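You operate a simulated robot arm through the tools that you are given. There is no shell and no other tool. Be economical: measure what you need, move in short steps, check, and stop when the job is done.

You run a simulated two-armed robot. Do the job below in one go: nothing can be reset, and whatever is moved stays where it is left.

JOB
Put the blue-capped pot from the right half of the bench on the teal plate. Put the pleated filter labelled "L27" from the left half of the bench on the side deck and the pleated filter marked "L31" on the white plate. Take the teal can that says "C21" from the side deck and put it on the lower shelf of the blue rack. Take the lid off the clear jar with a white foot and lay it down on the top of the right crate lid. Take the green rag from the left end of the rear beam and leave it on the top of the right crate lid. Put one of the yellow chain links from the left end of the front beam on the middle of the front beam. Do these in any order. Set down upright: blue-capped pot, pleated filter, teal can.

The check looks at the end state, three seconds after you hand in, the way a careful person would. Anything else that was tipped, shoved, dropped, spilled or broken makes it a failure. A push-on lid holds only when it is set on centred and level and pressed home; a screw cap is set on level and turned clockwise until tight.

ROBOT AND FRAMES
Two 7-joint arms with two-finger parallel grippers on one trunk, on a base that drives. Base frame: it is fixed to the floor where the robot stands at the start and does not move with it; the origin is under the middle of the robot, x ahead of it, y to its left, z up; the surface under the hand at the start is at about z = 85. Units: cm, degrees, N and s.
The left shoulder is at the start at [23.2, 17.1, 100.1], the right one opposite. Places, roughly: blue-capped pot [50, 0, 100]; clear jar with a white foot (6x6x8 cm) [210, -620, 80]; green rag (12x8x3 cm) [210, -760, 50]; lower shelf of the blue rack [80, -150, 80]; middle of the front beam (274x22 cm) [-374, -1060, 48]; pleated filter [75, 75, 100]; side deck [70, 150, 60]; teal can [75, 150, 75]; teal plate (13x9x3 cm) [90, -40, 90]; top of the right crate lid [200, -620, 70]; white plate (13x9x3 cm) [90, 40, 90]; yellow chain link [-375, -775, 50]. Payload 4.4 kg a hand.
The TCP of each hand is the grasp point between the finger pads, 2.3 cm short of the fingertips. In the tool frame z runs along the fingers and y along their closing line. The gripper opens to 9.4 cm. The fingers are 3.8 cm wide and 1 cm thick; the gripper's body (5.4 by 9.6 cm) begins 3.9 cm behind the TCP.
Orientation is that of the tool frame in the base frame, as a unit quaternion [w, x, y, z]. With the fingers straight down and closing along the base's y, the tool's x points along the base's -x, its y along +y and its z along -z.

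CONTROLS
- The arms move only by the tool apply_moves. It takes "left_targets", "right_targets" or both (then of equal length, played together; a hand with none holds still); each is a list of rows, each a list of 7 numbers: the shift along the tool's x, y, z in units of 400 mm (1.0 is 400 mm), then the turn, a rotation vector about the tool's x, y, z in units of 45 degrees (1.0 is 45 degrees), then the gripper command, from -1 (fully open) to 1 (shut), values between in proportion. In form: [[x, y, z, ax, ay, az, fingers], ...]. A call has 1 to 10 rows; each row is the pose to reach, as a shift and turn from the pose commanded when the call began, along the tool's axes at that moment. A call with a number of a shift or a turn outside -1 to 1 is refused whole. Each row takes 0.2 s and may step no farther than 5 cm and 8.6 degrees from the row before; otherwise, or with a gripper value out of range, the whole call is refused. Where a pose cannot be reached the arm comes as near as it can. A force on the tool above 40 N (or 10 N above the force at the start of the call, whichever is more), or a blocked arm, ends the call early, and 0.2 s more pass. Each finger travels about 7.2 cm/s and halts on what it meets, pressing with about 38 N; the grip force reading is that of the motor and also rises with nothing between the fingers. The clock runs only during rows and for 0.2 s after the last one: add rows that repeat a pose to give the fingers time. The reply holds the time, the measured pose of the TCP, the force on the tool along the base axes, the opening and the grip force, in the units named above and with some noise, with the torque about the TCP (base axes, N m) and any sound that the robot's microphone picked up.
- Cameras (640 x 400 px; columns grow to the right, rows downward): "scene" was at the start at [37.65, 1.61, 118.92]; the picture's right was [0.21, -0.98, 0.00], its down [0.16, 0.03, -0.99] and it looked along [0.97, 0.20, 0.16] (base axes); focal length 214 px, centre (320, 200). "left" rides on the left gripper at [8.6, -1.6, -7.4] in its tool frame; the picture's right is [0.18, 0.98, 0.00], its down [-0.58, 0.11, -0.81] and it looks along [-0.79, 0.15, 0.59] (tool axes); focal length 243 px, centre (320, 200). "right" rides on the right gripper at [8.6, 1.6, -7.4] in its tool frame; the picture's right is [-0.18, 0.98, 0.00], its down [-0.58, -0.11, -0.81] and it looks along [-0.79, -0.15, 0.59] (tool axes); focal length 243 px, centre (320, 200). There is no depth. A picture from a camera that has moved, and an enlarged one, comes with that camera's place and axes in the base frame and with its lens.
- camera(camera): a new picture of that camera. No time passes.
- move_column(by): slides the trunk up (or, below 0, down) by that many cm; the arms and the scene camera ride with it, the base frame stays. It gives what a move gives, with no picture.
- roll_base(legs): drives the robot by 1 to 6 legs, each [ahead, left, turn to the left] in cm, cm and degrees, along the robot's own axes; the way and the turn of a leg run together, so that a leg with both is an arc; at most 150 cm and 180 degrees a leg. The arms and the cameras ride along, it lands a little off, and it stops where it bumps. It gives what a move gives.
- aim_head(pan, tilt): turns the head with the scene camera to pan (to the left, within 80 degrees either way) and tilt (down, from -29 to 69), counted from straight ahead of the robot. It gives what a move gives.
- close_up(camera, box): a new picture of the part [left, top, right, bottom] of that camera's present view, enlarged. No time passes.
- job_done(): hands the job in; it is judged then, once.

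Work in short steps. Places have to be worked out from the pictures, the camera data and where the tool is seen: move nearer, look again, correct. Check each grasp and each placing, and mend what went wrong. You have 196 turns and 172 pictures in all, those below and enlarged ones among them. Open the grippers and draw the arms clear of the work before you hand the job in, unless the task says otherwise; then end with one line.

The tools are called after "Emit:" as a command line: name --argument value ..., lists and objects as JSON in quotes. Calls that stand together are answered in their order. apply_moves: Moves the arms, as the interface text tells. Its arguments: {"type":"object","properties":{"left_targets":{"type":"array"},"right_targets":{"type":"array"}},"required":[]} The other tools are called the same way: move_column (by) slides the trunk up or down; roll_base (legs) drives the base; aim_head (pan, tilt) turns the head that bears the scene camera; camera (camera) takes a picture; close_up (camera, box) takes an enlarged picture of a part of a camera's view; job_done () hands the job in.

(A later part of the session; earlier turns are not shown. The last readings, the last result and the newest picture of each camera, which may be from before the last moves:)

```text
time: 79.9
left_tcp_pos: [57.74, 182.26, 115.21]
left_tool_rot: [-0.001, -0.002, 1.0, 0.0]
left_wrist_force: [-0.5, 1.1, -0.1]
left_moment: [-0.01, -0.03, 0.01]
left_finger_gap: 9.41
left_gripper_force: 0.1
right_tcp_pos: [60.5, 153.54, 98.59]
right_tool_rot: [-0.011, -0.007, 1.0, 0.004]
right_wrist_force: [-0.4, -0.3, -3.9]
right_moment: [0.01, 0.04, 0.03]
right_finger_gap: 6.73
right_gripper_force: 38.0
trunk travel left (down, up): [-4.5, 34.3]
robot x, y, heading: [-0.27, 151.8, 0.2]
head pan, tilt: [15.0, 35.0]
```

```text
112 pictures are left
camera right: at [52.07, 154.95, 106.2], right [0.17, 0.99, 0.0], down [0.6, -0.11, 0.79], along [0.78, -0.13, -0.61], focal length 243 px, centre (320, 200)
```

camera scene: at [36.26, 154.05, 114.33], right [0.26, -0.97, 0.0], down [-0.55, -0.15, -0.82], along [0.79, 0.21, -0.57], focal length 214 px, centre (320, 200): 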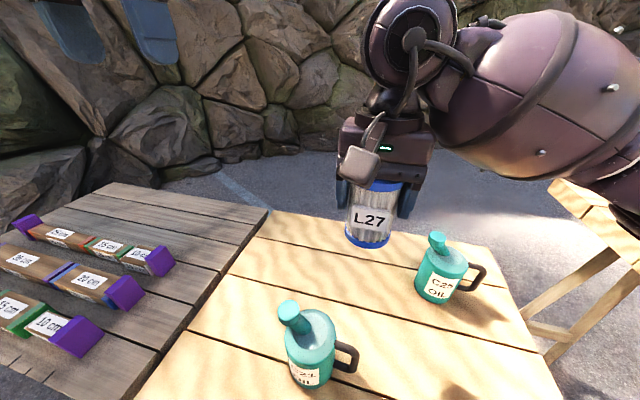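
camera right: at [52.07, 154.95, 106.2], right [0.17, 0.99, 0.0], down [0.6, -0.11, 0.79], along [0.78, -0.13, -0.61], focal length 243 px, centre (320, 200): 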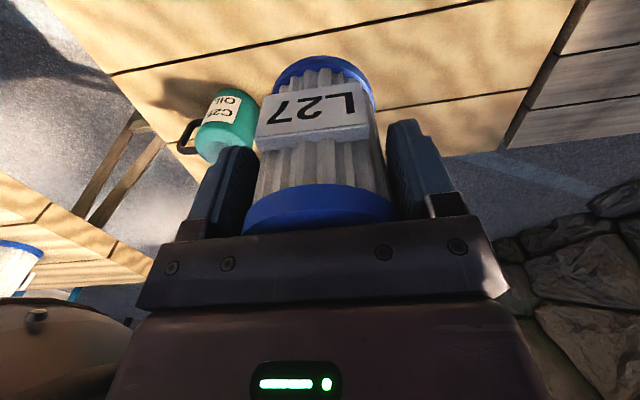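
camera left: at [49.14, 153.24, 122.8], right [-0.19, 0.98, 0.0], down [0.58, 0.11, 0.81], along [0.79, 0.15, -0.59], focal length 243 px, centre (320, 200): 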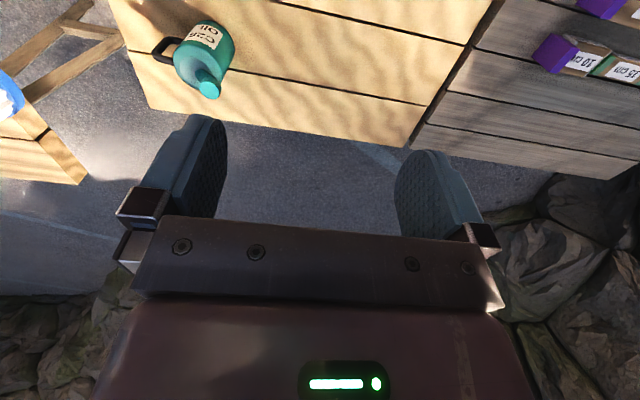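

Both cans readable now: near one is C21 at about (49.5, 160), C25 at (75, 131.5). I'll place L27 at (72, 153), 20+ cm from both.

Emit:
apply_moves --right_targets '[[-0.06, 0, 0.05, 0, -0.01, 0, 1], [-0.12, 0, 0.13, 0, -0.02, 0, 1], [-0.18, 0, 0.23, 0, -0.028, 0, 1], [-0.24, 0, 0.33, 0, -0.028, 0, 1], [-0.29, 0, 0.43, 0, -0.028, 0, 1], [-0.3, -0.01, 0.53, 0, -0.028, 0, 1], [-0.3, -0.01, 0.59, 0, -0.028, 0, 1], [-0.3, -0.01, 0.59, 0, -0.028, 0, 1]]'

Emit:
camera --camera "scene"

```text
time: 81.7
left_tcp_pos: [57.76, 182.26, 115.21]
left_tool_rot: [0.0, -0.002, 1.0, -0.001]
left_wrist_force: [0.2, -0.2, -1.2]
left_moment: [0.02, -0.04, -0.01]
left_finger_gap: 9.39
left_gripper_force: 0.1
right_tcp_pos: [71.74, 153.58, 74.55]
right_tool_rot: [-0.001, -0.008, 1.0, 0.004]
right_wrist_force: [0.0, 0.4, -3.3]
right_moment: [0.01, 0.03, 0.01]
right_finger_gap: 6.75
right_gripper_force: 38.2
trunk travel left (down, up): [-4.5, 34.3]
robot x, y, heading: [-0.14, 151.79, 0.2]
head pan, tilt: [15.0, 35.0]
```

```text
111 pictures are left
camera scene: at [36.24, 154.03, 114.34], right [0.26, -0.97, 0.0], down [-0.55, -0.15, -0.82], along [0.79, 0.21, -0.57], focal length 214 px, centre (320, 200)
```

scene: 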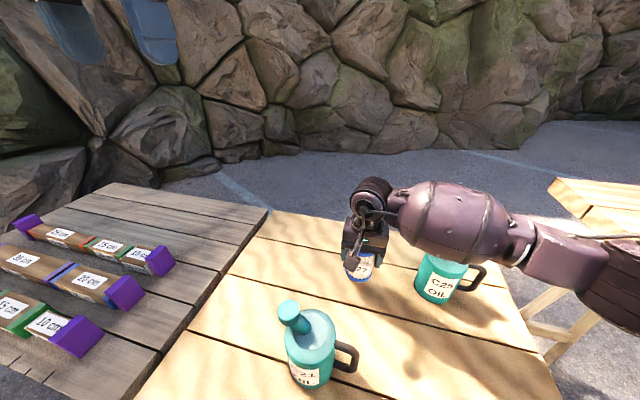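

The forearm runs close to C25's spout, so I'll shift the spot 4 cm nearer (x≈68) before lowering the last part slowly.

Emit:
apply_moves --right_targets '[[0.09, 0, 0, 0, 0, 0, 1], [0.095, 0, 0.04, 0, 0, 0, 1], [0.095, 0, 0.08, 0, 0, 0, 1], [0.095, 0, 0.12, 0, 0, 0, 1], [0.095, 0, 0.14, 0, 0, 0, 1]]'

Emit:
camera --camera "scene"

Emit:
camera --camera "right"

```text
time: 82.9
left_tcp_pos: [57.75, 182.45, 115.26]
left_tool_rot: [-0.001, -0.002, 1.0, -0.001]
left_wrist_force: [-0.3, 0.3, -0.7]
left_moment: [0.0, -0.01, -0.02]
left_finger_gap: 9.43
left_gripper_force: 0.0
right_tcp_pos: [68.01, 153.55, 68.97]
right_tool_rot: [0.0, -0.008, 1.0, 0.005]
right_wrist_force: [-0.9, -0.9, -2.0]
right_moment: [-0.09, 0.02, 0.0]
right_finger_gap: 6.75
right_gripper_force: 38.8
trunk travel left (down, up): [-4.5, 34.3]
robot x, y, heading: [-0.02, 151.82, -0.1]
head pan, tilt: [15.0, 35.0]
```

```text
110 pictures are left
camera scene: at [36.24, 154.03, 114.34], right [0.26, -0.97, 0.0], down [-0.55, -0.15, -0.82], along [0.79, 0.21, -0.57], focal length 214 px, centre (320, 200)
```

scene: 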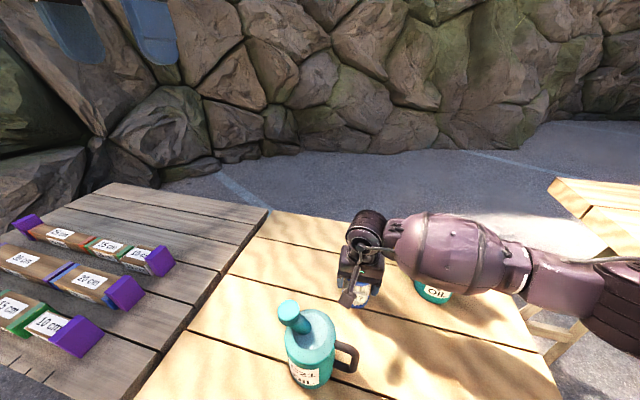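

```text
109 pictures are left
camera right: at [59.44, 154.93, 76.47], right [0.17, 0.99, 0.01], down [0.58, -0.11, 0.8], along [0.79, -0.13, -0.59], focal length 243 px, centre (320, 200)
```

right: 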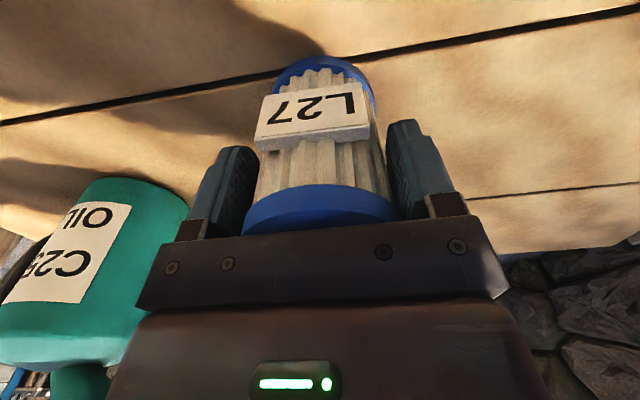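

Close to the deck. Lower in small steps to contact.

Emit:
apply_moves --right_targets '[[0, 0, 0.01, 0, 0, 0, 1], [0, 0, 0.018, 0, 0, 0, 1]]'

```text
time: 83.5
left_tcp_pos: [57.38, 182.36, 115.6]
left_tool_rot: [0.002, -0.002, 1.0, -0.001]
left_wrist_force: [1.2, -0.3, -0.6]
left_moment: [0.01, 0.01, 0.02]
left_finger_gap: 9.38
left_gripper_force: 0.1
right_tcp_pos: [68.13, 153.47, 68.93]
right_tool_rot: [0.003, -0.009, 1.0, 0.006]
right_wrist_force: [-6.5, -3.5, 31.8]
right_moment: [-1.33, 0.29, -0.13]
right_finger_gap: 6.77
right_gripper_force: 38.2
trunk travel left (down, up): [-4.5, 34.3]
robot x, y, heading: [0.1, 151.62, 0.1]
head pan, tilt: [15.0, 35.0]
```

Firm contact at TCP 68.9. Ease up slightly, release, lift clear.

Emit:
apply_moves --right_targets '[[0, 0, -0.015, 0, 0, 0, 1], [0, 0, -0.015, 0, 0, 0, 0], [0, 0, -0.015, 0, 0, 0, -1], [0, 0, -0.015, 0, 0, 0, -1], [0, 0, -0.1, 0, 0, 0, -1], [0, 0, -0.2, 0, 0, 0, -1], [0, 0, -0.31, 0, 0, 0, -1], [0, 0, -0.42, 0, 0, 0, -1], [0, 0, -0.54, 0, 0, 0, -1], [0, 0, -0.65, 0, 0, 0, -1]]'

Emit:
camera --camera "scene"

```text
time: 85.7
left_tcp_pos: [57.72, 182.45, 115.44]
left_tool_rot: [0.0, -0.002, 1.0, 0.0]
left_wrist_force: [0.1, -0.7, -0.8]
left_moment: [-0.02, -0.02, -0.03]
left_finger_gap: 9.39
left_gripper_force: 0.1
right_tcp_pos: [68.06, 153.23, 94.74]
right_tool_rot: [0.0, -0.008, 1.0, 0.004]
right_wrist_force: [-0.2, -0.5, -0.5]
right_moment: [-0.01, -0.04, -0.04]
right_finger_gap: 9.41
right_gripper_force: 0.2
trunk travel left (down, up): [-4.5, 34.3]
robot x, y, heading: [-0.15, 151.69, 0.1]
head pan, tilt: [15.0, 35.0]
```

```text
108 pictures are left
camera scene: at [36.16, 154.05, 114.37], right [0.26, -0.96, 0.0], down [-0.55, -0.15, -0.82], along [0.79, 0.21, -0.57], focal length 214 px, centre (320, 200)
```

scene: 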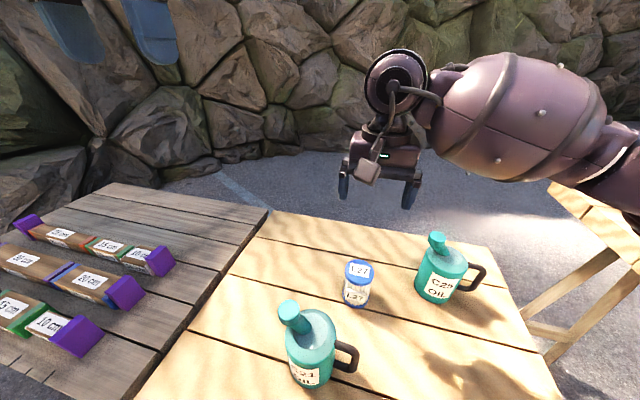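

L27 stands on the deck. C21 is closer than the hand's inner reach, so I'll back the base 15 cm and study the can up close with the wrist camera.

Emit:
roll_base --legs '[[-15, 0, 0]]'

Emit:
camera --camera "right"

Emit:
aim_head --pan 10 --tilt 40

Emit:
camera --camera "scene"

```text
time: 87.1
left_tcp_pos: [42.57, 182.26, 115.27]
left_tool_rot: [0.0, -0.001, 1.0, 0.0]
left_wrist_force: [0.0, 0.7, 1.2]
left_moment: [-0.01, -0.04, 0.03]
left_finger_gap: 9.4
left_gripper_force: 0.1
right_tcp_pos: [52.99, 152.9, 94.54]
right_tool_rot: [-0.001, -0.007, 1.0, 0.004]
right_wrist_force: [-0.5, 0.2, 0.5]
right_moment: [0.03, -0.01, -0.04]
right_finger_gap: 9.39
right_gripper_force: 0.0
trunk travel left (down, up): [-4.5, 34.3]
robot x, y, heading: [-15.59, 151.99, 0.1]
head pan, tilt: [15.0, 35.0]
```

```text
107 pictures are left
camera right: at [44.35, 154.46, 102.1], right [0.17, 0.99, 0.01], down [0.58, -0.11, 0.8], along [0.79, -0.13, -0.59], focal length 243 px, centre (320, 200)
```

right: 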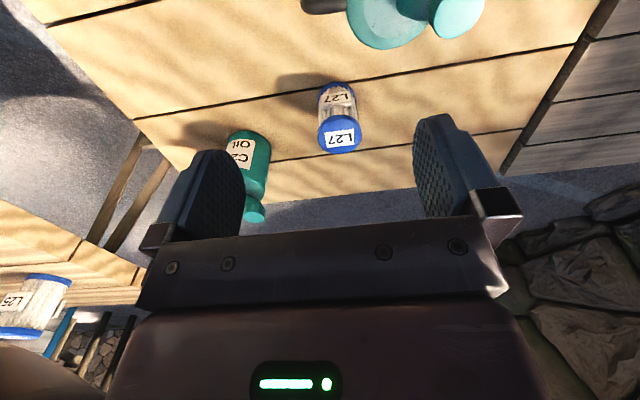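

```text
time: 87.7
left_tcp_pos: [42.61, 182.23, 115.25]
left_tool_rot: [-0.001, -0.001, 1.0, -0.001]
left_wrist_force: [-0.5, 0.4, 0.3]
left_moment: [0.0, 0.01, 0.0]
left_finger_gap: 9.38
left_gripper_force: 0.0
right_tcp_pos: [53.0, 153.09, 94.56]
right_tool_rot: [-0.001, -0.007, 1.0, 0.004]
right_wrist_force: [-0.2, 0.7, -1.1]
right_moment: [0.0, 0.02, -0.01]
right_finger_gap: 9.42
right_gripper_force: 0.0
trunk travel left (down, up): [-4.5, 34.3]
robot x, y, heading: [-15.41, 151.61, 0.1]
head pan, tilt: [10.0, 40.0]
```

```text
106 pictures are left
camera scene: at [20.97, 153.15, 113.58], right [0.18, -0.98, 0.0], down [-0.63, -0.11, -0.77], along [0.75, 0.13, -0.64], focal length 214 px, centre (320, 200)
```

scene: 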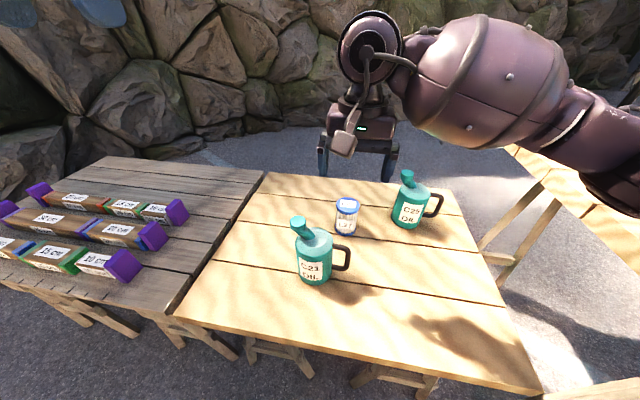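

Emit:
close_up --camera "scene" --box '[270, 195, 390, 300]'

Emit:
close_up --camera "left" --box '[0, 0, 320, 200]'

```text
3.81 times, centred on (330, 248) of scene
camera zoom: at [20.97, 153.15, 113.58], right [0.18, -0.98, 0.0], down [-0.63, -0.11, -0.77], along [0.75, 0.13, -0.64], focal length 817 px, centre (282, 19)
```

zoom: 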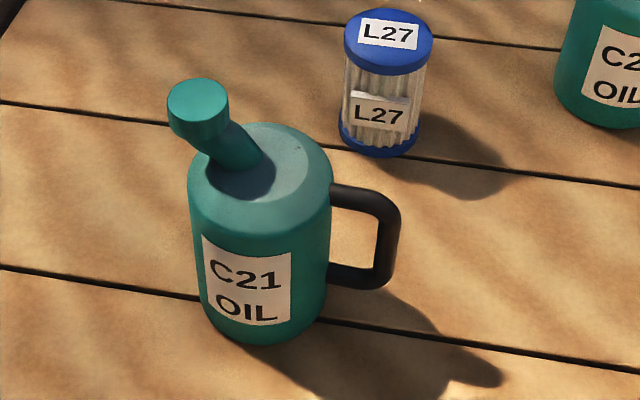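

```text
2.00 times, centred on (160, 100) of left
camera zoom: at [34.09, 180.61, 122.81], right [-0.19, 0.98, 0.0], down [0.58, 0.11, 0.81], along [0.79, 0.15, -0.59], focal length 485 px, centre (640, 400)
```

zoom: 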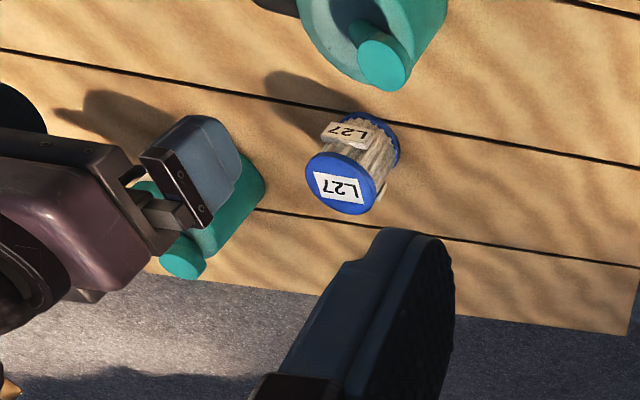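

The can is ~8.5 cm wide with a handle on the −y side and a spout leaning to +y. How to grip it depends on the rack's clearance, so I'll go look at the rack first: raise the right hand and drive right in front of the bench.

Emit:
apply_moves --right_targets '[[0, 0, -0.11, 0, 0, 0, -1], [0, 0, -0.22, 0, 0, 0, -1], [0, 0, -0.33, 0, 0, 0, -1], [0, 0, -0.44, 0, 0, 0, -1], [0, 0, -0.52, 0, 0, 0, -1]]'

Emit:
roll_base --legs '[[0, -140, 0], [0, -120, 0]]'

Emit:
aim_head --pan -35 --tilt 20

Emit:
camera --camera "scene"

```text
time: 88.9
left_tcp_pos: [42.57, 182.29, 115.34]
left_tool_rot: [-0.001, -0.001, 1.0, -0.001]
left_wrist_force: [0.5, 0.0, 0.5]
left_moment: [0.01, -0.02, -0.04]
left_finger_gap: 9.4
left_gripper_force: 0.0
right_tcp_pos: [52.85, 152.87, 115.45]
right_tool_rot: [-0.001, -0.008, 1.0, 0.005]
right_wrist_force: [0.4, -0.8, 0.0]
right_moment: [0.0, -0.02, 0.0]
right_finger_gap: 9.41
right_gripper_force: 0.1
trunk travel left (down, up): [-4.5, 34.3]
robot x, y, heading: [-15.32, 151.83, -0.1]
head pan, tilt: [10.0, 40.0]
```

```text
time: 109.7
left_tcp_pos: [38.0, -65.15, 115.52]
left_tool_rot: [0.001, 0.012, 1.0, -0.003]
left_wrist_force: [0.9, -0.1, -0.1]
left_moment: [0.0, -0.01, -0.06]
left_finger_gap: 9.39
left_gripper_force: 0.1
right_tcp_pos: [47.18, -94.03, 115.21]
right_tool_rot: [-0.003, -0.002, 1.0, 0.0]
right_wrist_force: [0.4, -1.7, -1.0]
right_moment: [0.01, 0.0, 0.0]
right_finger_gap: 9.39
right_gripper_force: 0.0
trunk travel left (down, up): [-4.5, 34.3]
robot x, y, heading: [-20.71, -93.88, -1.2]
head pan, tilt: [10.0, 40.0]
stopped in leg 2: the robot was blocked; the commanded pose is now the measured one
```

```text
time: 110.8
left_tcp_pos: [38.13, -64.91, 115.2]
left_tool_rot: [0.0, 0.013, 1.0, -0.004]
left_wrist_force: [-0.3, -0.9, -0.3]
left_moment: [0.02, -0.01, 0.0]
left_finger_gap: 9.39
left_gripper_force: 0.0
right_tcp_pos: [47.31, -94.14, 115.13]
right_tool_rot: [-0.002, 0.0, 1.0, 0.0]
right_wrist_force: [-0.4, 0.0, 1.0]
right_moment: [0.03, -0.03, 0.0]
right_finger_gap: 9.38
right_gripper_force: 0.0
trunk travel left (down, up): [-4.5, 34.3]
robot x, y, heading: [-20.41, -94.8, -1.5]
head pan, tilt: [-35.0, 20.0]
```

```text
103 pictures are left
camera scene: at [14.62, -100.25, 116.8], right [-0.59, -0.8, 0.0], down [-0.27, 0.2, -0.94], along [0.76, -0.56, -0.34], focal length 214 px, centre (320, 200)
```

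scene: 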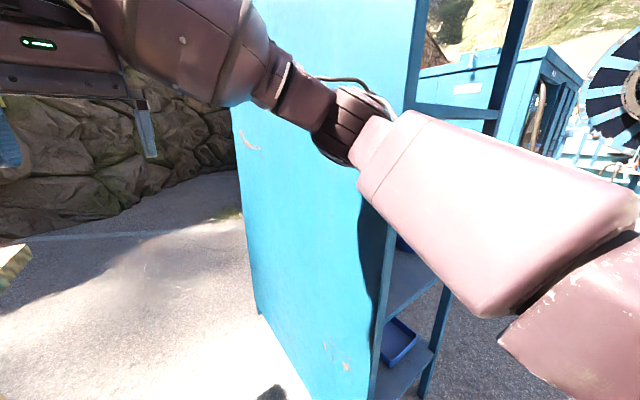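

The right elbow bumped the rack's side panel and stopped the drive. I'll back away and get a full view of the rack.

Emit:
roll_base --legs '[[0, 8, 0], [-60, 0, 1.5]]'

Emit:
aim_head --pan -35 --tilt 15

Emit:
camera --camera "scene"

```text
time: 115.2
left_tcp_pos: [-23.05, -55.04, 115.27]
left_tool_rot: [0.0, -0.007, 1.0, -0.001]
left_wrist_force: [-1.4, 0.6, 0.0]
left_moment: [-0.04, 0.02, 0.02]
left_finger_gap: 9.4
left_gripper_force: 0.1
right_tcp_pos: [-12.64, -83.66, 115.05]
right_tool_rot: [-0.004, -0.019, 1.0, 0.003]
right_wrist_force: [0.2, 0.9, -0.5]
right_moment: [0.0, -0.01, -0.05]
right_finger_gap: 9.4
right_gripper_force: 0.0
trunk travel left (down, up): [-4.5, 34.3]
robot x, y, heading: [-81.13, -85.95, 0.8]
head pan, tilt: [-35.0, 20.0]
```

```text
time: 115.9
left_tcp_pos: [-23.13, -54.98, 115.26]
left_tool_rot: [0.0, -0.006, 1.0, -0.001]
left_wrist_force: [-0.9, 1.0, -0.5]
left_moment: [-0.02, -0.01, -0.01]
left_finger_gap: 9.39
left_gripper_force: 0.1
right_tcp_pos: [-12.56, -83.69, 115.04]
right_tool_rot: [-0.004, -0.018, 1.0, 0.002]
right_wrist_force: [0.8, -0.1, 0.0]
right_moment: [0.0, 0.01, -0.03]
right_finger_gap: 9.41
right_gripper_force: 0.0
trunk travel left (down, up): [-4.5, 34.3]
robot x, y, heading: [-80.99, -85.88, 0.8]
head pan, tilt: [-35.0, 15.0]
```

```text
102 pictures are left
camera scene: at [-45.1, -91.07, 117.53], right [-0.56, -0.83, 0.0], down [-0.21, 0.15, -0.97], along [0.8, -0.54, -0.26], focal length 214 px, centre (320, 200)
```

scene: 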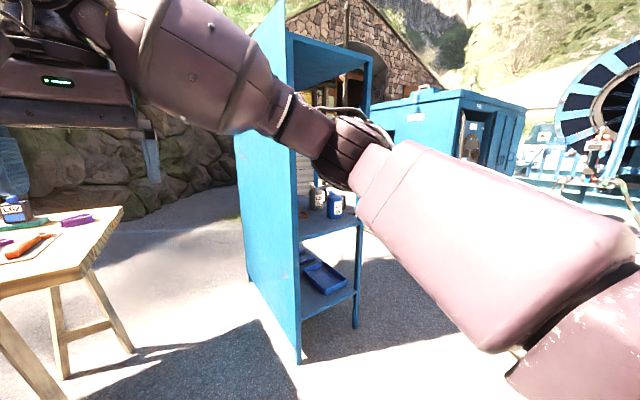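

The arm still hides part. I'll slide right to face the rack's front.

Emit:
roll_base --legs '[[0, -65, 0]]'

Emit:
aim_head --pan 5 --tilt 15

Emit:
camera --camera "scene"

```text
time: 122.2
left_tcp_pos: [-22.24, -120.67, 115.24]
left_tool_rot: [-0.001, -0.011, 1.0, -0.001]
left_wrist_force: [-0.5, -0.6, -0.7]
left_moment: [0.02, 0.0, 0.0]
left_finger_gap: 9.41
left_gripper_force: 0.0
right_tcp_pos: [-11.5, -149.22, 115.03]
right_tool_rot: [-0.003, -0.022, 1.0, 0.002]
right_wrist_force: [0.8, -0.3, -0.4]
right_moment: [0.02, 0.03, 0.01]
right_finger_gap: 9.41
right_gripper_force: 0.1
trunk travel left (down, up): [-4.5, 34.3]
robot x, y, heading: [-79.63, -152.23, 1.3]
head pan, tilt: [-35.0, 15.0]
```

```text
time: 123.2
left_tcp_pos: [-22.17, -120.63, 115.22]
left_tool_rot: [-0.001, -0.011, 1.0, -0.001]
left_wrist_force: [0.0, 0.4, -0.7]
left_moment: [-0.01, 0.01, 0.0]
left_finger_gap: 9.38
left_gripper_force: 0.1
right_tcp_pos: [-11.53, -149.26, 114.99]
right_tool_rot: [-0.003, -0.023, 1.0, 0.002]
right_wrist_force: [0.6, -0.6, 0.0]
right_moment: [0.0, -0.01, -0.01]
right_finger_gap: 9.44
right_gripper_force: 0.1
trunk travel left (down, up): [-4.5, 34.3]
robot x, y, heading: [-79.78, -152.1, 0.9]
head pan, tilt: [5.0, 15.0]
```

```text
101 pictures are left
camera scene: at [-42.41, -150.84, 117.53], right [0.11, -0.99, 0.0], down [-0.26, -0.03, -0.97], along [0.96, 0.1, -0.26], focal length 214 px, centre (320, 200)
```

scene: 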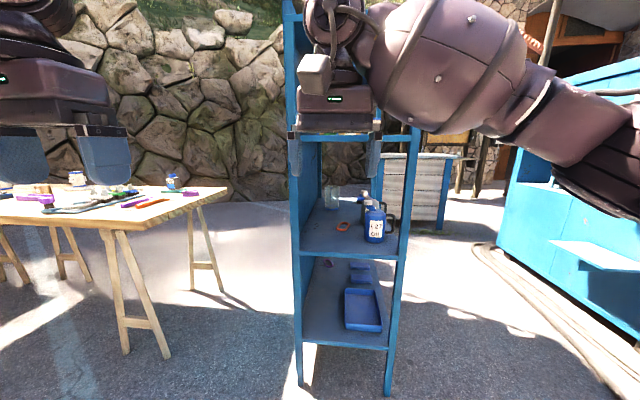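

The rack: open front toward −x, a shelf with bottles at mid height (the ~z 75–80 "lower shelf") and another near the floor, upper board ~z 120. Zoom for measurements.

Emit:
close_up --camera "scene" --box '[280, 170, 430, 270]'

Emit:
aim_head --pan -25 --tilt -5

Emit:
camera --camera "scene"

```text
4.00 times, centred on (355, 220) of scene
camera zoom: at [-42.41, -150.84, 117.53], right [0.11, -0.99, 0.0], down [-0.26, -0.03, -0.97], along [0.96, 0.1, -0.26], focal length 858 px, centre (180, 120)
```

zoom: 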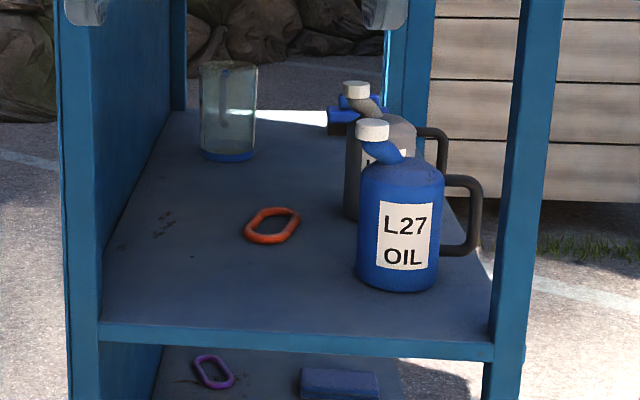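

```text
time: 124.2
left_tcp_pos: [-22.24, -120.62, 115.3]
left_tool_rot: [0.0, -0.011, 1.0, -0.001]
left_wrist_force: [-0.2, 0.2, -0.3]
left_moment: [0.0, -0.02, 0.0]
left_finger_gap: 9.4
left_gripper_force: 0.0
right_tcp_pos: [-11.55, -149.41, 114.99]
right_tool_rot: [-0.004, -0.022, 1.0, 0.002]
right_wrist_force: [0.0, 0.4, 0.1]
right_moment: [0.01, 0.01, 0.02]
right_finger_gap: 9.38
right_gripper_force: 0.1
trunk travel left (down, up): [-4.5, 34.3]
robot x, y, heading: [-79.65, -152.27, 1.1]
head pan, tilt: [-25.0, -5.0]
```

```text
99 pictures are left
camera scene: at [-43.69, -155.36, 120.72], right [-0.4, -0.92, 0.0], down [0.08, -0.03, -1.0], along [0.91, -0.4, 0.09], focal length 214 px, centre (320, 200)
```

scene: 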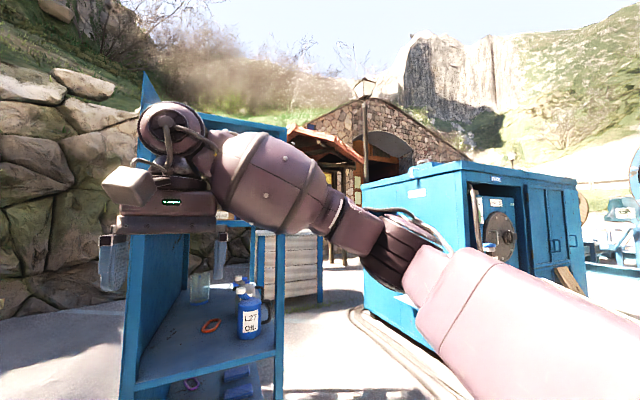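

Shelf top ≈ z 74, front edge x≈37, free space at about (50, −146). My plan: grip C21 by its leaning spout with the left hand tilted in line with it (hand coming from +y), robot turned −45°. Driving back to the deck's left.

Emit:
roll_base --legs '[[0, 66, 0], [56, 0, -1], [0, 140, 0], [0, 135, 0]]'

```text
time: 157.0
left_tcp_pos: [36.37, 218.35, 115.3]
left_tool_rot: [-0.001, 0.008, 1.0, -0.001]
left_wrist_force: [-0.1, -0.1, 0.1]
left_moment: [0.01, -0.01, -0.01]
left_finger_gap: 9.43
left_gripper_force: 0.1
right_tcp_pos: [45.9, 189.3, 115.07]
right_tool_rot: [-0.003, -0.004, 1.0, 0.003]
right_wrist_force: [0.0, -0.3, 0.1]
right_moment: [0.0, 0.0, -0.03]
right_finger_gap: 9.39
right_gripper_force: 0.1
trunk travel left (down, up): [-4.5, 34.3]
robot x, y, heading: [-22.12, 189.04, -1.0]
head pan, tilt: [-25.0, -5.0]
```

Emit:
roll_base --legs '[[0, 0, -44], [8, 8, 0]]'

Emit:
aim_head --pan 15 --tilt 40

Emit:
camera --camera "scene"

Emit:
camera --camera "left"

```text
time: 160.4
left_tcp_pos: [51.75, 169.58, 115.2]
left_tool_rot: [-0.002, 0.381, 0.925, -0.001]
left_wrist_force: [1.0, 0.1, -0.7]
left_moment: [0.01, 0.04, -0.03]
left_finger_gap: 9.41
left_gripper_force: 0.0
right_tcp_pos: [38.59, 142.04, 114.97]
right_tool_rot: [-0.002, 0.37, 0.929, 0.004]
right_wrist_force: [0.7, 0.3, -0.5]
right_moment: [0.01, 0.02, 0.0]
right_finger_gap: 9.44
right_gripper_force: 0.2
trunk travel left (down, up): [-4.5, 34.3]
robot x, y, heading: [-10.83, 188.97, -44.5]
head pan, tilt: [-25.0, -5.0]
```

```text
time: 161.5
left_tcp_pos: [51.72, 169.54, 115.27]
left_tool_rot: [-0.001, 0.381, 0.924, 0.0]
left_wrist_force: [0.7, 0.2, -0.4]
left_moment: [0.02, -0.02, 0.02]
left_finger_gap: 9.4
left_gripper_force: 0.0
right_tcp_pos: [38.52, 142.02, 115.05]
right_tool_rot: [-0.002, 0.37, 0.929, 0.004]
right_wrist_force: [0.0, 0.0, 1.0]
right_moment: [-0.01, -0.02, -0.02]
right_finger_gap: 9.41
right_gripper_force: 0.2
trunk travel left (down, up): [-4.5, 34.3]
robot x, y, heading: [-10.76, 189.16, -44.9]
head pan, tilt: [15.0, 40.0]
```

```text
98 pictures are left
camera scene: at [16.37, 164.91, 113.59], right [-0.5, -0.87, 0.0], down [-0.56, 0.32, -0.77], along [0.66, -0.38, -0.64], focal length 214 px, centre (320, 200)
```

scene: 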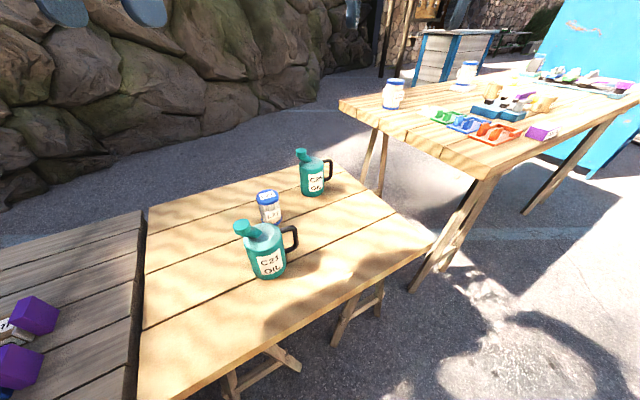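

```text
97 pictures are left
camera left: at [44.56, 174.5, 122.81], right [0.56, 0.83, 0.0], down [0.49, -0.33, 0.81], along [0.67, -0.45, -0.59], focal length 243 px, centre (320, 200)
```

left: 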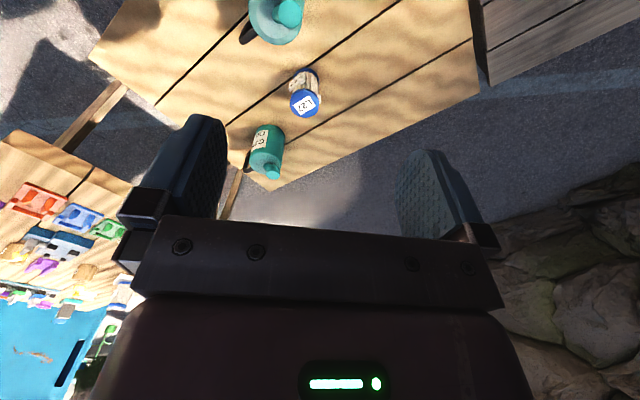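

Emit:
close_up --camera "scene" --box '[215, 195, 325, 295]'

Emit:
close_up --camera "left" --box '[210, 0, 350, 90]'

```text
4.00 times, centred on (270, 245) of scene
camera zoom: at [16.37, 164.91, 113.59], right [-0.5, -0.87, 0.0], down [-0.56, 0.32, -0.77], along [0.66, -0.38, -0.64], focal length 858 px, centre (520, 20)
```

zoom: 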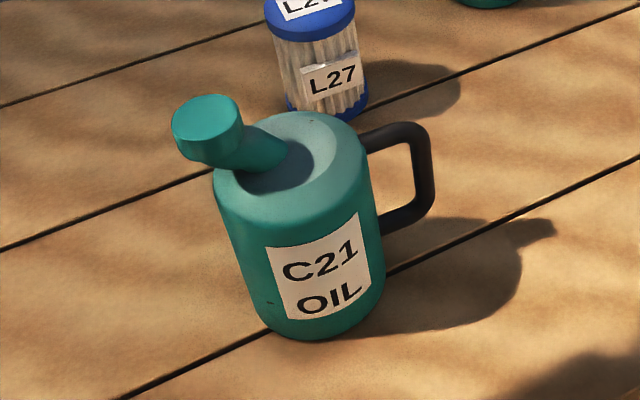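

```text
4.44 times, centred on (280, 45) of left
camera zoom: at [44.56, 174.5, 122.81], right [0.56, 0.83, 0.0], down [0.49, -0.33, 0.81], along [0.67, -0.45, -0.59], focal length 1078 px, centre (498, 889)
```

zoom: 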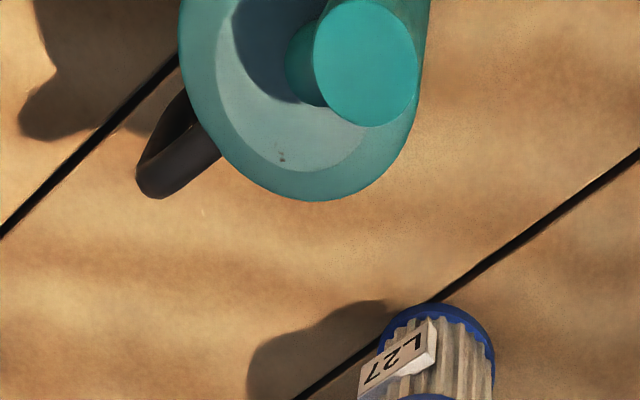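

The cap of C21 is at about (52.2, 164.1, 80), leaning ~33° toward +y. I'll turn the left hand to yaw −90° with a 34° tilt in line with the spout, stopping 12 cm short.

Emit:
apply_moves --left_targets '[[-0.0016, 0.001, 0.0825, 0.037, -0.0894, 0.121, -1], [-0.003, 0.002, 0.165, 0.074, -0.179, 0.242, -1], [-0.0047, 0.0034, 0.2475, 0.111, -0.268, 0.363, -1], [-0.006, 0.0045, 0.33, 0.1485, -0.3575, 0.4845, -1], [-0.0078, 0.0056, 0.4125, 0.186, -0.447, 0.606, -1], [-0.0094, 0.0068, 0.495, 0.223, -0.536, 0.727, -1], [-0.011, 0.008, 0.5775, 0.26, -0.626, 0.848, -1], [-0.0125, 0.009, 0.66, 0.297, -0.715, 0.969, -1], [-0.0125, 0.009, 0.66, 0.297, -0.715, 0.969, -1]]'

Emit:
camera --camera "left"

Emit:
camera --camera "scene"

```text
time: 163.5
left_tcp_pos: [52.32, 169.38, 88.8]
left_tool_rot: [0.207, 0.675, 0.678, -0.207]
left_wrist_force: [0.2, 0.1, -0.3]
left_moment: [0.0, -0.01, 0.0]
left_finger_gap: 9.39
left_gripper_force: 0.0
right_tcp_pos: [38.48, 141.94, 115.06]
right_tool_rot: [-0.002, 0.37, 0.929, 0.003]
right_wrist_force: [-0.9, 1.3, 0.2]
right_moment: [-0.01, 0.0, 0.02]
right_finger_gap: 9.42
right_gripper_force: 0.0
trunk travel left (down, up): [-4.5, 34.3]
robot x, y, heading: [-10.67, 188.93, -44.7]
head pan, tilt: [15.0, 40.0]
```

```text
94 pictures are left
camera left: at [50.79, 180.75, 90.26], right [0.98, 0.16, -0.11], down [0.11, -0.03, 0.99], along [0.15, -0.99, -0.05], focal length 243 px, centre (320, 200)
```

left: 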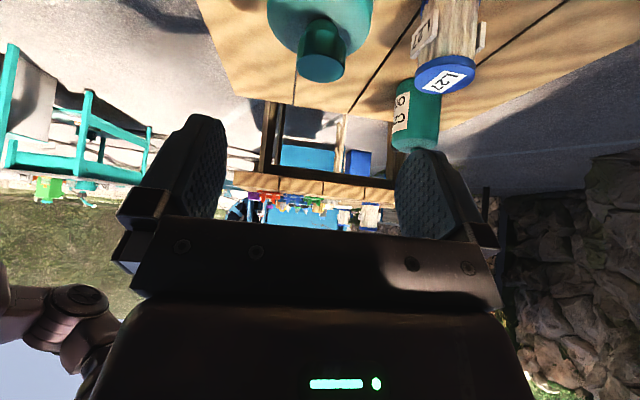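

```text
93 pictures are left
camera scene: at [16.34, 164.93, 113.6], right [-0.5, -0.87, 0.0], down [-0.56, 0.32, -0.77], along [0.66, -0.38, -0.64], focal length 214 px, centre (320, 200)
```

scene: 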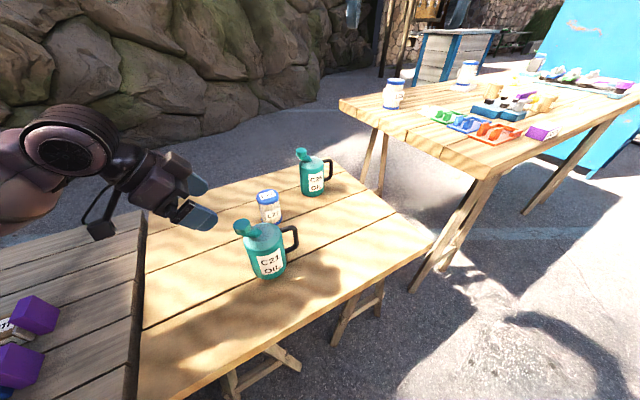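

Aligned in x; the cap is ~0.6 cm toward tool +x. Advance 10.5 cm along the tool and close.

Emit:
apply_moves --left_targets '[[0.015, 0, 0.1, 0, 0, 0, -1], [0.015, 0, 0.2, 0, 0, 0, -1], [0.015, 0, 0.262, 0, 0, 0, -1], [0.015, 0, 0.262, 0, 0, 0, -1]]'

Emit:
camera --camera "left"

Emit:
close_up --camera "scene" --box '[190, 160, 340, 290]'

```text
time: 164.5
left_tcp_pos: [52.23, 164.13, 79.87]
left_tool_rot: [0.206, 0.674, 0.678, -0.207]
left_wrist_force: [1.0, 0.6, 0.0]
left_moment: [0.0, 0.0, -0.02]
left_finger_gap: 9.4
left_gripper_force: 0.1
right_tcp_pos: [38.31, 142.03, 115.09]
right_tool_rot: [-0.001, 0.371, 0.929, 0.004]
right_wrist_force: [0.0, -0.1, 0.4]
right_moment: [-0.01, 0.04, 0.0]
right_finger_gap: 9.4
right_gripper_force: 0.1
trunk travel left (down, up): [-4.5, 34.3]
robot x, y, heading: [-10.6, 189.16, -44.8]
head pan, tilt: [15.0, 40.0]
```

```text
92 pictures are left
camera left: at [50.66, 175.42, 81.24], right [0.98, 0.16, -0.11], down [0.11, -0.03, 0.99], along [0.15, -0.99, -0.05], focal length 243 px, centre (320, 200)
```

left: 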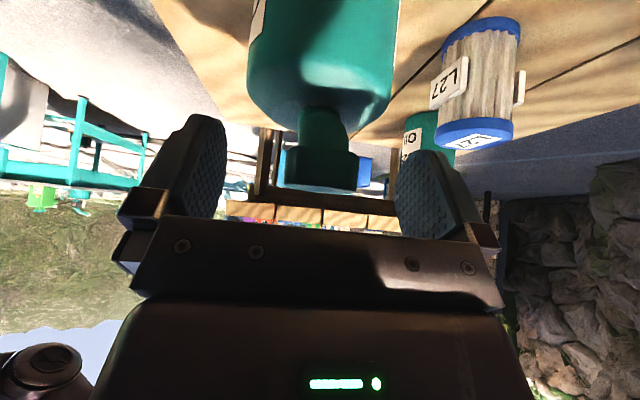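

```text
3.08 times, centred on (265, 225) of scene
camera zoom: at [16.35, 164.94, 113.6], right [-0.5, -0.87, 0.0], down [-0.56, 0.32, -0.77], along [0.66, -0.38, -0.64], focal length 660 px, centre (489, 123)
```

zoom: 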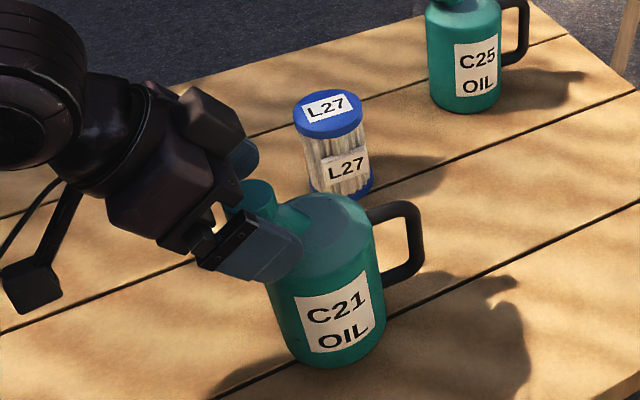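

The cap sits between the pads. Closing, then a small test lift.

Emit:
apply_moves --left_targets '[[0, 0, 0.008, 0, 0, 0, 0], [0, 0, 0.008, 0, 0, 0, 1], [0, 0, 0.008, 0, 0, 0, 1], [0, 0, 0.008, 0, 0, 0, 1], [0, 0, 0.008, 0, 0, 0, 1]]'

Emit:
apply_moves --left_targets '[[-0.014, 0, -0.0205, 0, 0, 0, 1], [-0.042, 0, -0.0615, 0, 0, 0, 1], [-0.07, 0, -0.103, 0, 0, 0, 1], [-0.07, 0, -0.103, 0, 0, 0, 1]]'

Emit:
camera --camera "scene"

```text
time: 165.7
left_tcp_pos: [52.44, 163.8, 79.48]
left_tool_rot: [0.206, 0.674, 0.678, -0.207]
left_wrist_force: [-0.1, -1.1, -0.9]
left_moment: [0.02, -0.09, -0.01]
left_finger_gap: 3.32
left_gripper_force: 38.3
right_tcp_pos: [38.48, 141.99, 114.98]
right_tool_rot: [-0.002, 0.369, 0.929, 0.004]
right_wrist_force: [0.2, -0.2, 0.3]
right_moment: [-0.01, 0.01, -0.03]
right_finger_gap: 9.39
right_gripper_force: 0.1
trunk travel left (down, up): [-4.5, 34.3]
robot x, y, heading: [-10.71, 188.97, -44.7]
head pan, tilt: [15.0, 40.0]
```

```text
time: 166.7
left_tcp_pos: [52.36, 163.79, 84.59]
left_tool_rot: [0.206, 0.675, 0.678, -0.207]
left_wrist_force: [0.3, 0.3, -6.8]
left_moment: [0.23, -0.04, 0.0]
left_finger_gap: 3.32
left_gripper_force: 38.5
right_tcp_pos: [38.7, 141.88, 114.94]
right_tool_rot: [-0.002, 0.37, 0.929, 0.003]
right_wrist_force: [0.1, 0.2, 0.2]
right_moment: [0.02, -0.02, 0.0]
right_finger_gap: 9.37
right_gripper_force: 0.0
trunk travel left (down, up): [-4.5, 34.3]
robot x, y, heading: [-10.66, 189.01, -44.7]
head pan, tilt: [15.0, 40.0]
```

```text
90 pictures are left
camera scene: at [16.43, 164.89, 113.54], right [-0.5, -0.87, 0.0], down [-0.56, 0.32, -0.77], along [0.66, -0.38, -0.64], focal length 214 px, centre (320, 200)
```

scene: 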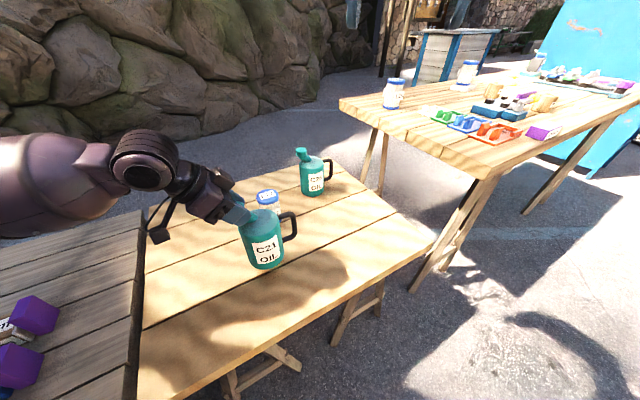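

Held firmly: ~0.7 kg, no sag. Lift it higher, back away from the deck, square up, and drive along x≈−65 back toward the rack.

Emit:
apply_moves --left_targets '[[-0.056, 0, -0.083, 0, 0, 0, 1], [-0.112, 0, -0.166, 0, 0, 0, 1], [-0.168, 0, -0.249, 0, 0, 0, 1], [-0.224, 0, -0.332, 0, 0, 0, 1]]'

Emit:
roll_base --legs '[[-38, -38, 0], [0, 0, 44.7], [0, -140, 0], [0, -135, 0]]'

Emit:
camera --camera "left"

```text
time: 167.7
left_tcp_pos: [52.27, 163.78, 100.63]
left_tool_rot: [0.207, 0.675, 0.677, -0.207]
left_wrist_force: [-0.4, 0.1, -6.1]
left_moment: [0.28, -0.04, -0.01]
left_finger_gap: 3.32
left_gripper_force: 37.5
right_tcp_pos: [38.47, 142.05, 115.16]
right_tool_rot: [-0.002, 0.37, 0.929, 0.003]
right_wrist_force: [-0.3, 0.9, -0.2]
right_moment: [0.0, -0.04, -0.01]
right_finger_gap: 9.39
right_gripper_force: 0.1
trunk travel left (down, up): [-4.5, 34.3]
robot x, y, heading: [-11.11, 188.77, -44.7]
head pan, tilt: [15.0, 40.0]
```

```text
time: 197.3
left_tcp_pos: [-5.12, -60.7, 100.39]
left_tool_rot: [0.268, 0.374, 0.88, -0.117]
left_wrist_force: [0.3, 0.7, -6.3]
left_moment: [0.2, 0.09, -0.02]
left_finger_gap: 3.34
left_gripper_force: 38.5
right_tcp_pos: [-0.01, -86.06, 114.99]
right_tool_rot: [-0.005, -0.002, 1.0, 0.003]
right_wrist_force: [0.1, -0.4, 0.0]
right_moment: [0.0, 0.03, -0.02]
right_finger_gap: 9.41
right_gripper_force: 0.1
trunk travel left (down, up): [-4.5, 34.3]
robot x, y, heading: [-68.04, -86.39, -1.0]
head pan, tilt: [15.0, 40.0]
```

```text
89 pictures are left
camera left: at [-14.07, -53.64, 101.93], right [0.6, 0.79, -0.11], down [0.1, 0.06, 0.99], along [0.79, -0.61, -0.05], focal length 243 px, centre (320, 200)
```

left: 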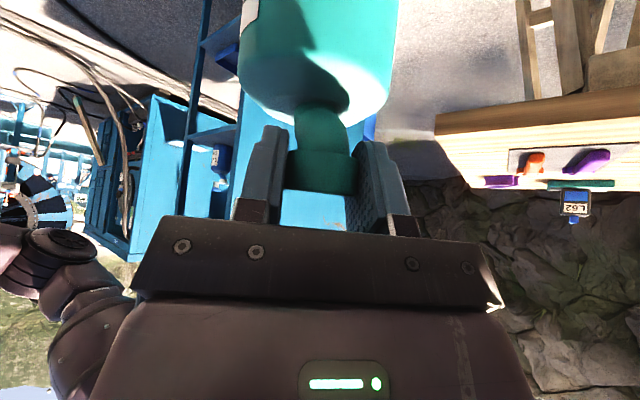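

Still held. I'll yaw the left hand to point straight ahead (so the wrist clears the rack's side panel) and slide right to line up with the free spot.

Emit:
apply_moves --left_targets '[[-0.095, 0, -0.141, -0.0, 0, 0, 1]]'

Emit:
roll_base --legs '[[0, -86, 1]]'

```text
refused: row 1 steps farther than a row can; nothing moved
```

```text
time: 205.1
left_tcp_pos: [-6.43, -144.49, 100.49]
left_tool_rot: [0.27, 0.365, 0.884, -0.115]
left_wrist_force: [0.5, 0.6, -7.5]
left_moment: [0.17, 0.06, -0.03]
left_finger_gap: 3.33
left_gripper_force: 38.1
right_tcp_pos: [-0.77, -169.78, 114.98]
right_tool_rot: [-0.005, -0.011, 1.0, 0.003]
right_wrist_force: [-0.2, 0.6, -0.8]
right_moment: [0.0, 0.04, 0.02]
right_finger_gap: 9.4
right_gripper_force: 0.1
trunk travel left (down, up): [-4.5, 34.3]
robot x, y, heading: [-68.81, -171.69, 0.2]
head pan, tilt: [15.0, 40.0]
```

Base is lined up (my arm row had position in place of rotation, refused). Now yaw the hand +45° in six steps.

Emit:
apply_moves --left_targets '[[0, 0, 0, -0.093, 0, -0.138, 1], [0, 0, 0, -0.186, 0, -0.276, 1], [0, 0, 0, -0.28, 0, -0.414, 1], [0, 0, 0, -0.373, 0, -0.552, 1], [0, 0, 0, -0.466, 0, -0.69, 1], [0, 0, 0, -0.559, 0, -0.828, 1], [0, 0, 0, -0.559, 0, -0.828, 1]]'

Emit:
aim_head --pan 10 --tilt 20

Emit:
camera --camera "scene"

Emit:
camera --camera "left"

```text
time: 206.7
left_tcp_pos: [-6.56, -144.64, 100.5]
left_tool_rot: [0.291, -0.002, 0.957, -0.001]
left_wrist_force: [0.4, -0.4, -5.9]
left_moment: [0.04, 0.18, 0.02]
left_finger_gap: 3.33
left_gripper_force: 38.4
right_tcp_pos: [-0.97, -169.81, 114.91]
right_tool_rot: [-0.005, -0.012, 1.0, 0.003]
right_wrist_force: [0.7, 0.0, 0.7]
right_moment: [0.01, -0.01, 0.03]
right_finger_gap: 9.41
right_gripper_force: 0.0
trunk travel left (down, up): [-4.5, 34.3]
robot x, y, heading: [-69.08, -171.4, 0.0]
head pan, tilt: [15.0, 40.0]
```

```text
time: 207.6
left_tcp_pos: [-6.46, -144.67, 100.39]
left_tool_rot: [0.291, 0.0, 0.957, -0.002]
left_wrist_force: [-0.6, -0.3, -5.7]
left_moment: [0.02, 0.15, -0.01]
left_finger_gap: 3.31
left_gripper_force: 38.7
right_tcp_pos: [-0.9, -169.76, 114.91]
right_tool_rot: [-0.004, -0.012, 1.0, 0.003]
right_wrist_force: [0.3, 0.3, 0.0]
right_moment: [0.02, 0.01, -0.01]
right_finger_gap: 9.4
right_gripper_force: 0.0
trunk travel left (down, up): [-4.5, 34.3]
robot x, y, heading: [-69.34, -171.16, 0.0]
head pan, tilt: [10.0, 20.0]
```

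```text
88 pictures are left
camera scene: at [-31.91, -169.83, 116.69], right [0.17, -0.98, 0.0], down [-0.34, -0.06, -0.94], along [0.92, 0.16, -0.34], focal length 214 px, centre (320, 200)
```

scene: 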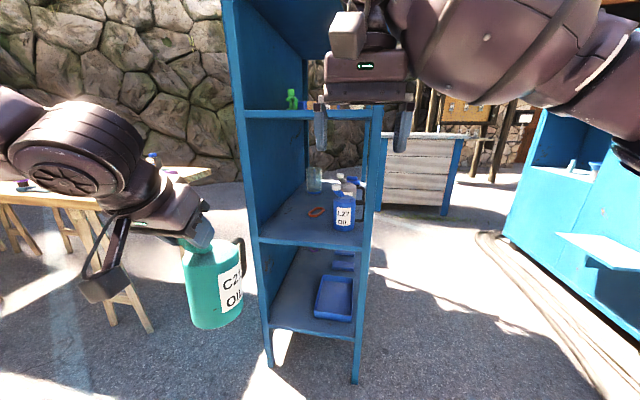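

```text
87 pictures are left
camera left: at [-17.81, -146.18, 101.95], right [-0.15, 0.98, -0.1], down [0.03, 0.11, 0.99], along [0.99, 0.15, -0.05], focal length 243 px, centre (320, 200)
```

left: 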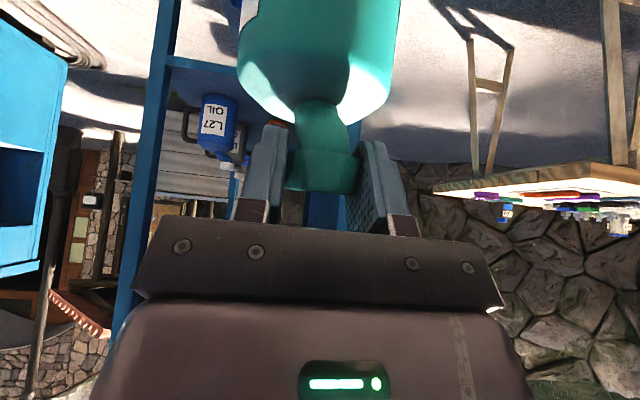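

Rack front is at x≈35, y −132…−175, shelf z≈74. The left forearm bulges toward the side panel, so I'll extend the arm 15 cm forward first (straighter elbow) and then inspect.

Emit:
apply_moves --left_targets '[[-0.064, -0.011, 0.073, 0, 0, 0, 1], [-0.128, -0.022, 0.146, 0, 0, 0, 1], [-0.192, -0.034, 0.219, 0, 0, 0, 1], [-0.256, -0.045, 0.2915, 0, 0, 0, 1], [-0.256, -0.045, 0.2915, 0, 0, 0, 1]]'

Emit:
aim_head --pan 30 --tilt 10

Emit:
camera --camera "scene"

```text
time: 208.8
left_tcp_pos: [8.32, -146.46, 96.81]
left_tool_rot: [0.292, 0.0, 0.957, -0.002]
left_wrist_force: [0.0, 0.6, -6.6]
left_moment: [0.03, 0.17, 0.02]
left_finger_gap: 3.33
left_gripper_force: 37.6
right_tcp_pos: [-1.06, -169.82, 115.02]
right_tool_rot: [-0.004, -0.012, 1.0, 0.003]
right_wrist_force: [0.5, 0.2, -0.4]
right_moment: [0.03, -0.02, 0.01]
right_finger_gap: 9.41
right_gripper_force: 0.0
trunk travel left (down, up): [-4.5, 34.3]
robot x, y, heading: [-69.14, -171.62, 0.1]
head pan, tilt: [10.0, 20.0]
```

```text
time: 209.6
left_tcp_pos: [8.58, -146.57, 96.66]
left_tool_rot: [0.291, -0.001, 0.957, -0.001]
left_wrist_force: [-0.1, -0.1, -5.9]
left_moment: [0.02, 0.15, 0.02]
left_finger_gap: 3.3
left_gripper_force: 37.6
right_tcp_pos: [-0.78, -169.85, 114.94]
right_tool_rot: [-0.005, -0.012, 1.0, 0.003]
right_wrist_force: [-0.3, 0.0, 0.3]
right_moment: [-0.03, 0.01, -0.01]
right_finger_gap: 9.39
right_gripper_force: 0.0
trunk travel left (down, up): [-4.5, 34.3]
robot x, y, heading: [-68.79, -171.27, 0.0]
head pan, tilt: [30.0, 10.0]
```

```text
86 pictures are left
camera scene: at [-33.01, -166.81, 118.32], right [0.5, -0.87, 0.0], down [-0.15, -0.09, -0.98], along [0.85, 0.49, -0.17], focal length 214 px, centre (320, 200)
```

scene: 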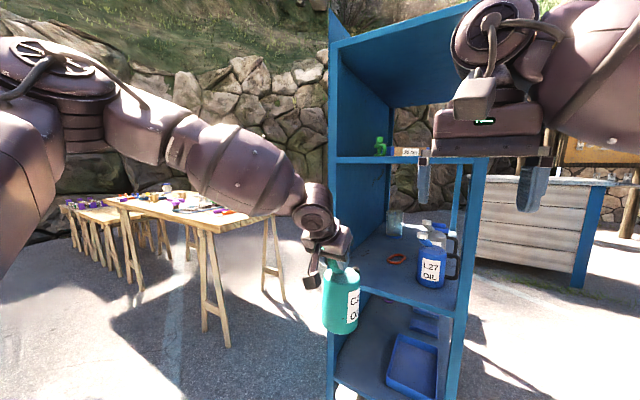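

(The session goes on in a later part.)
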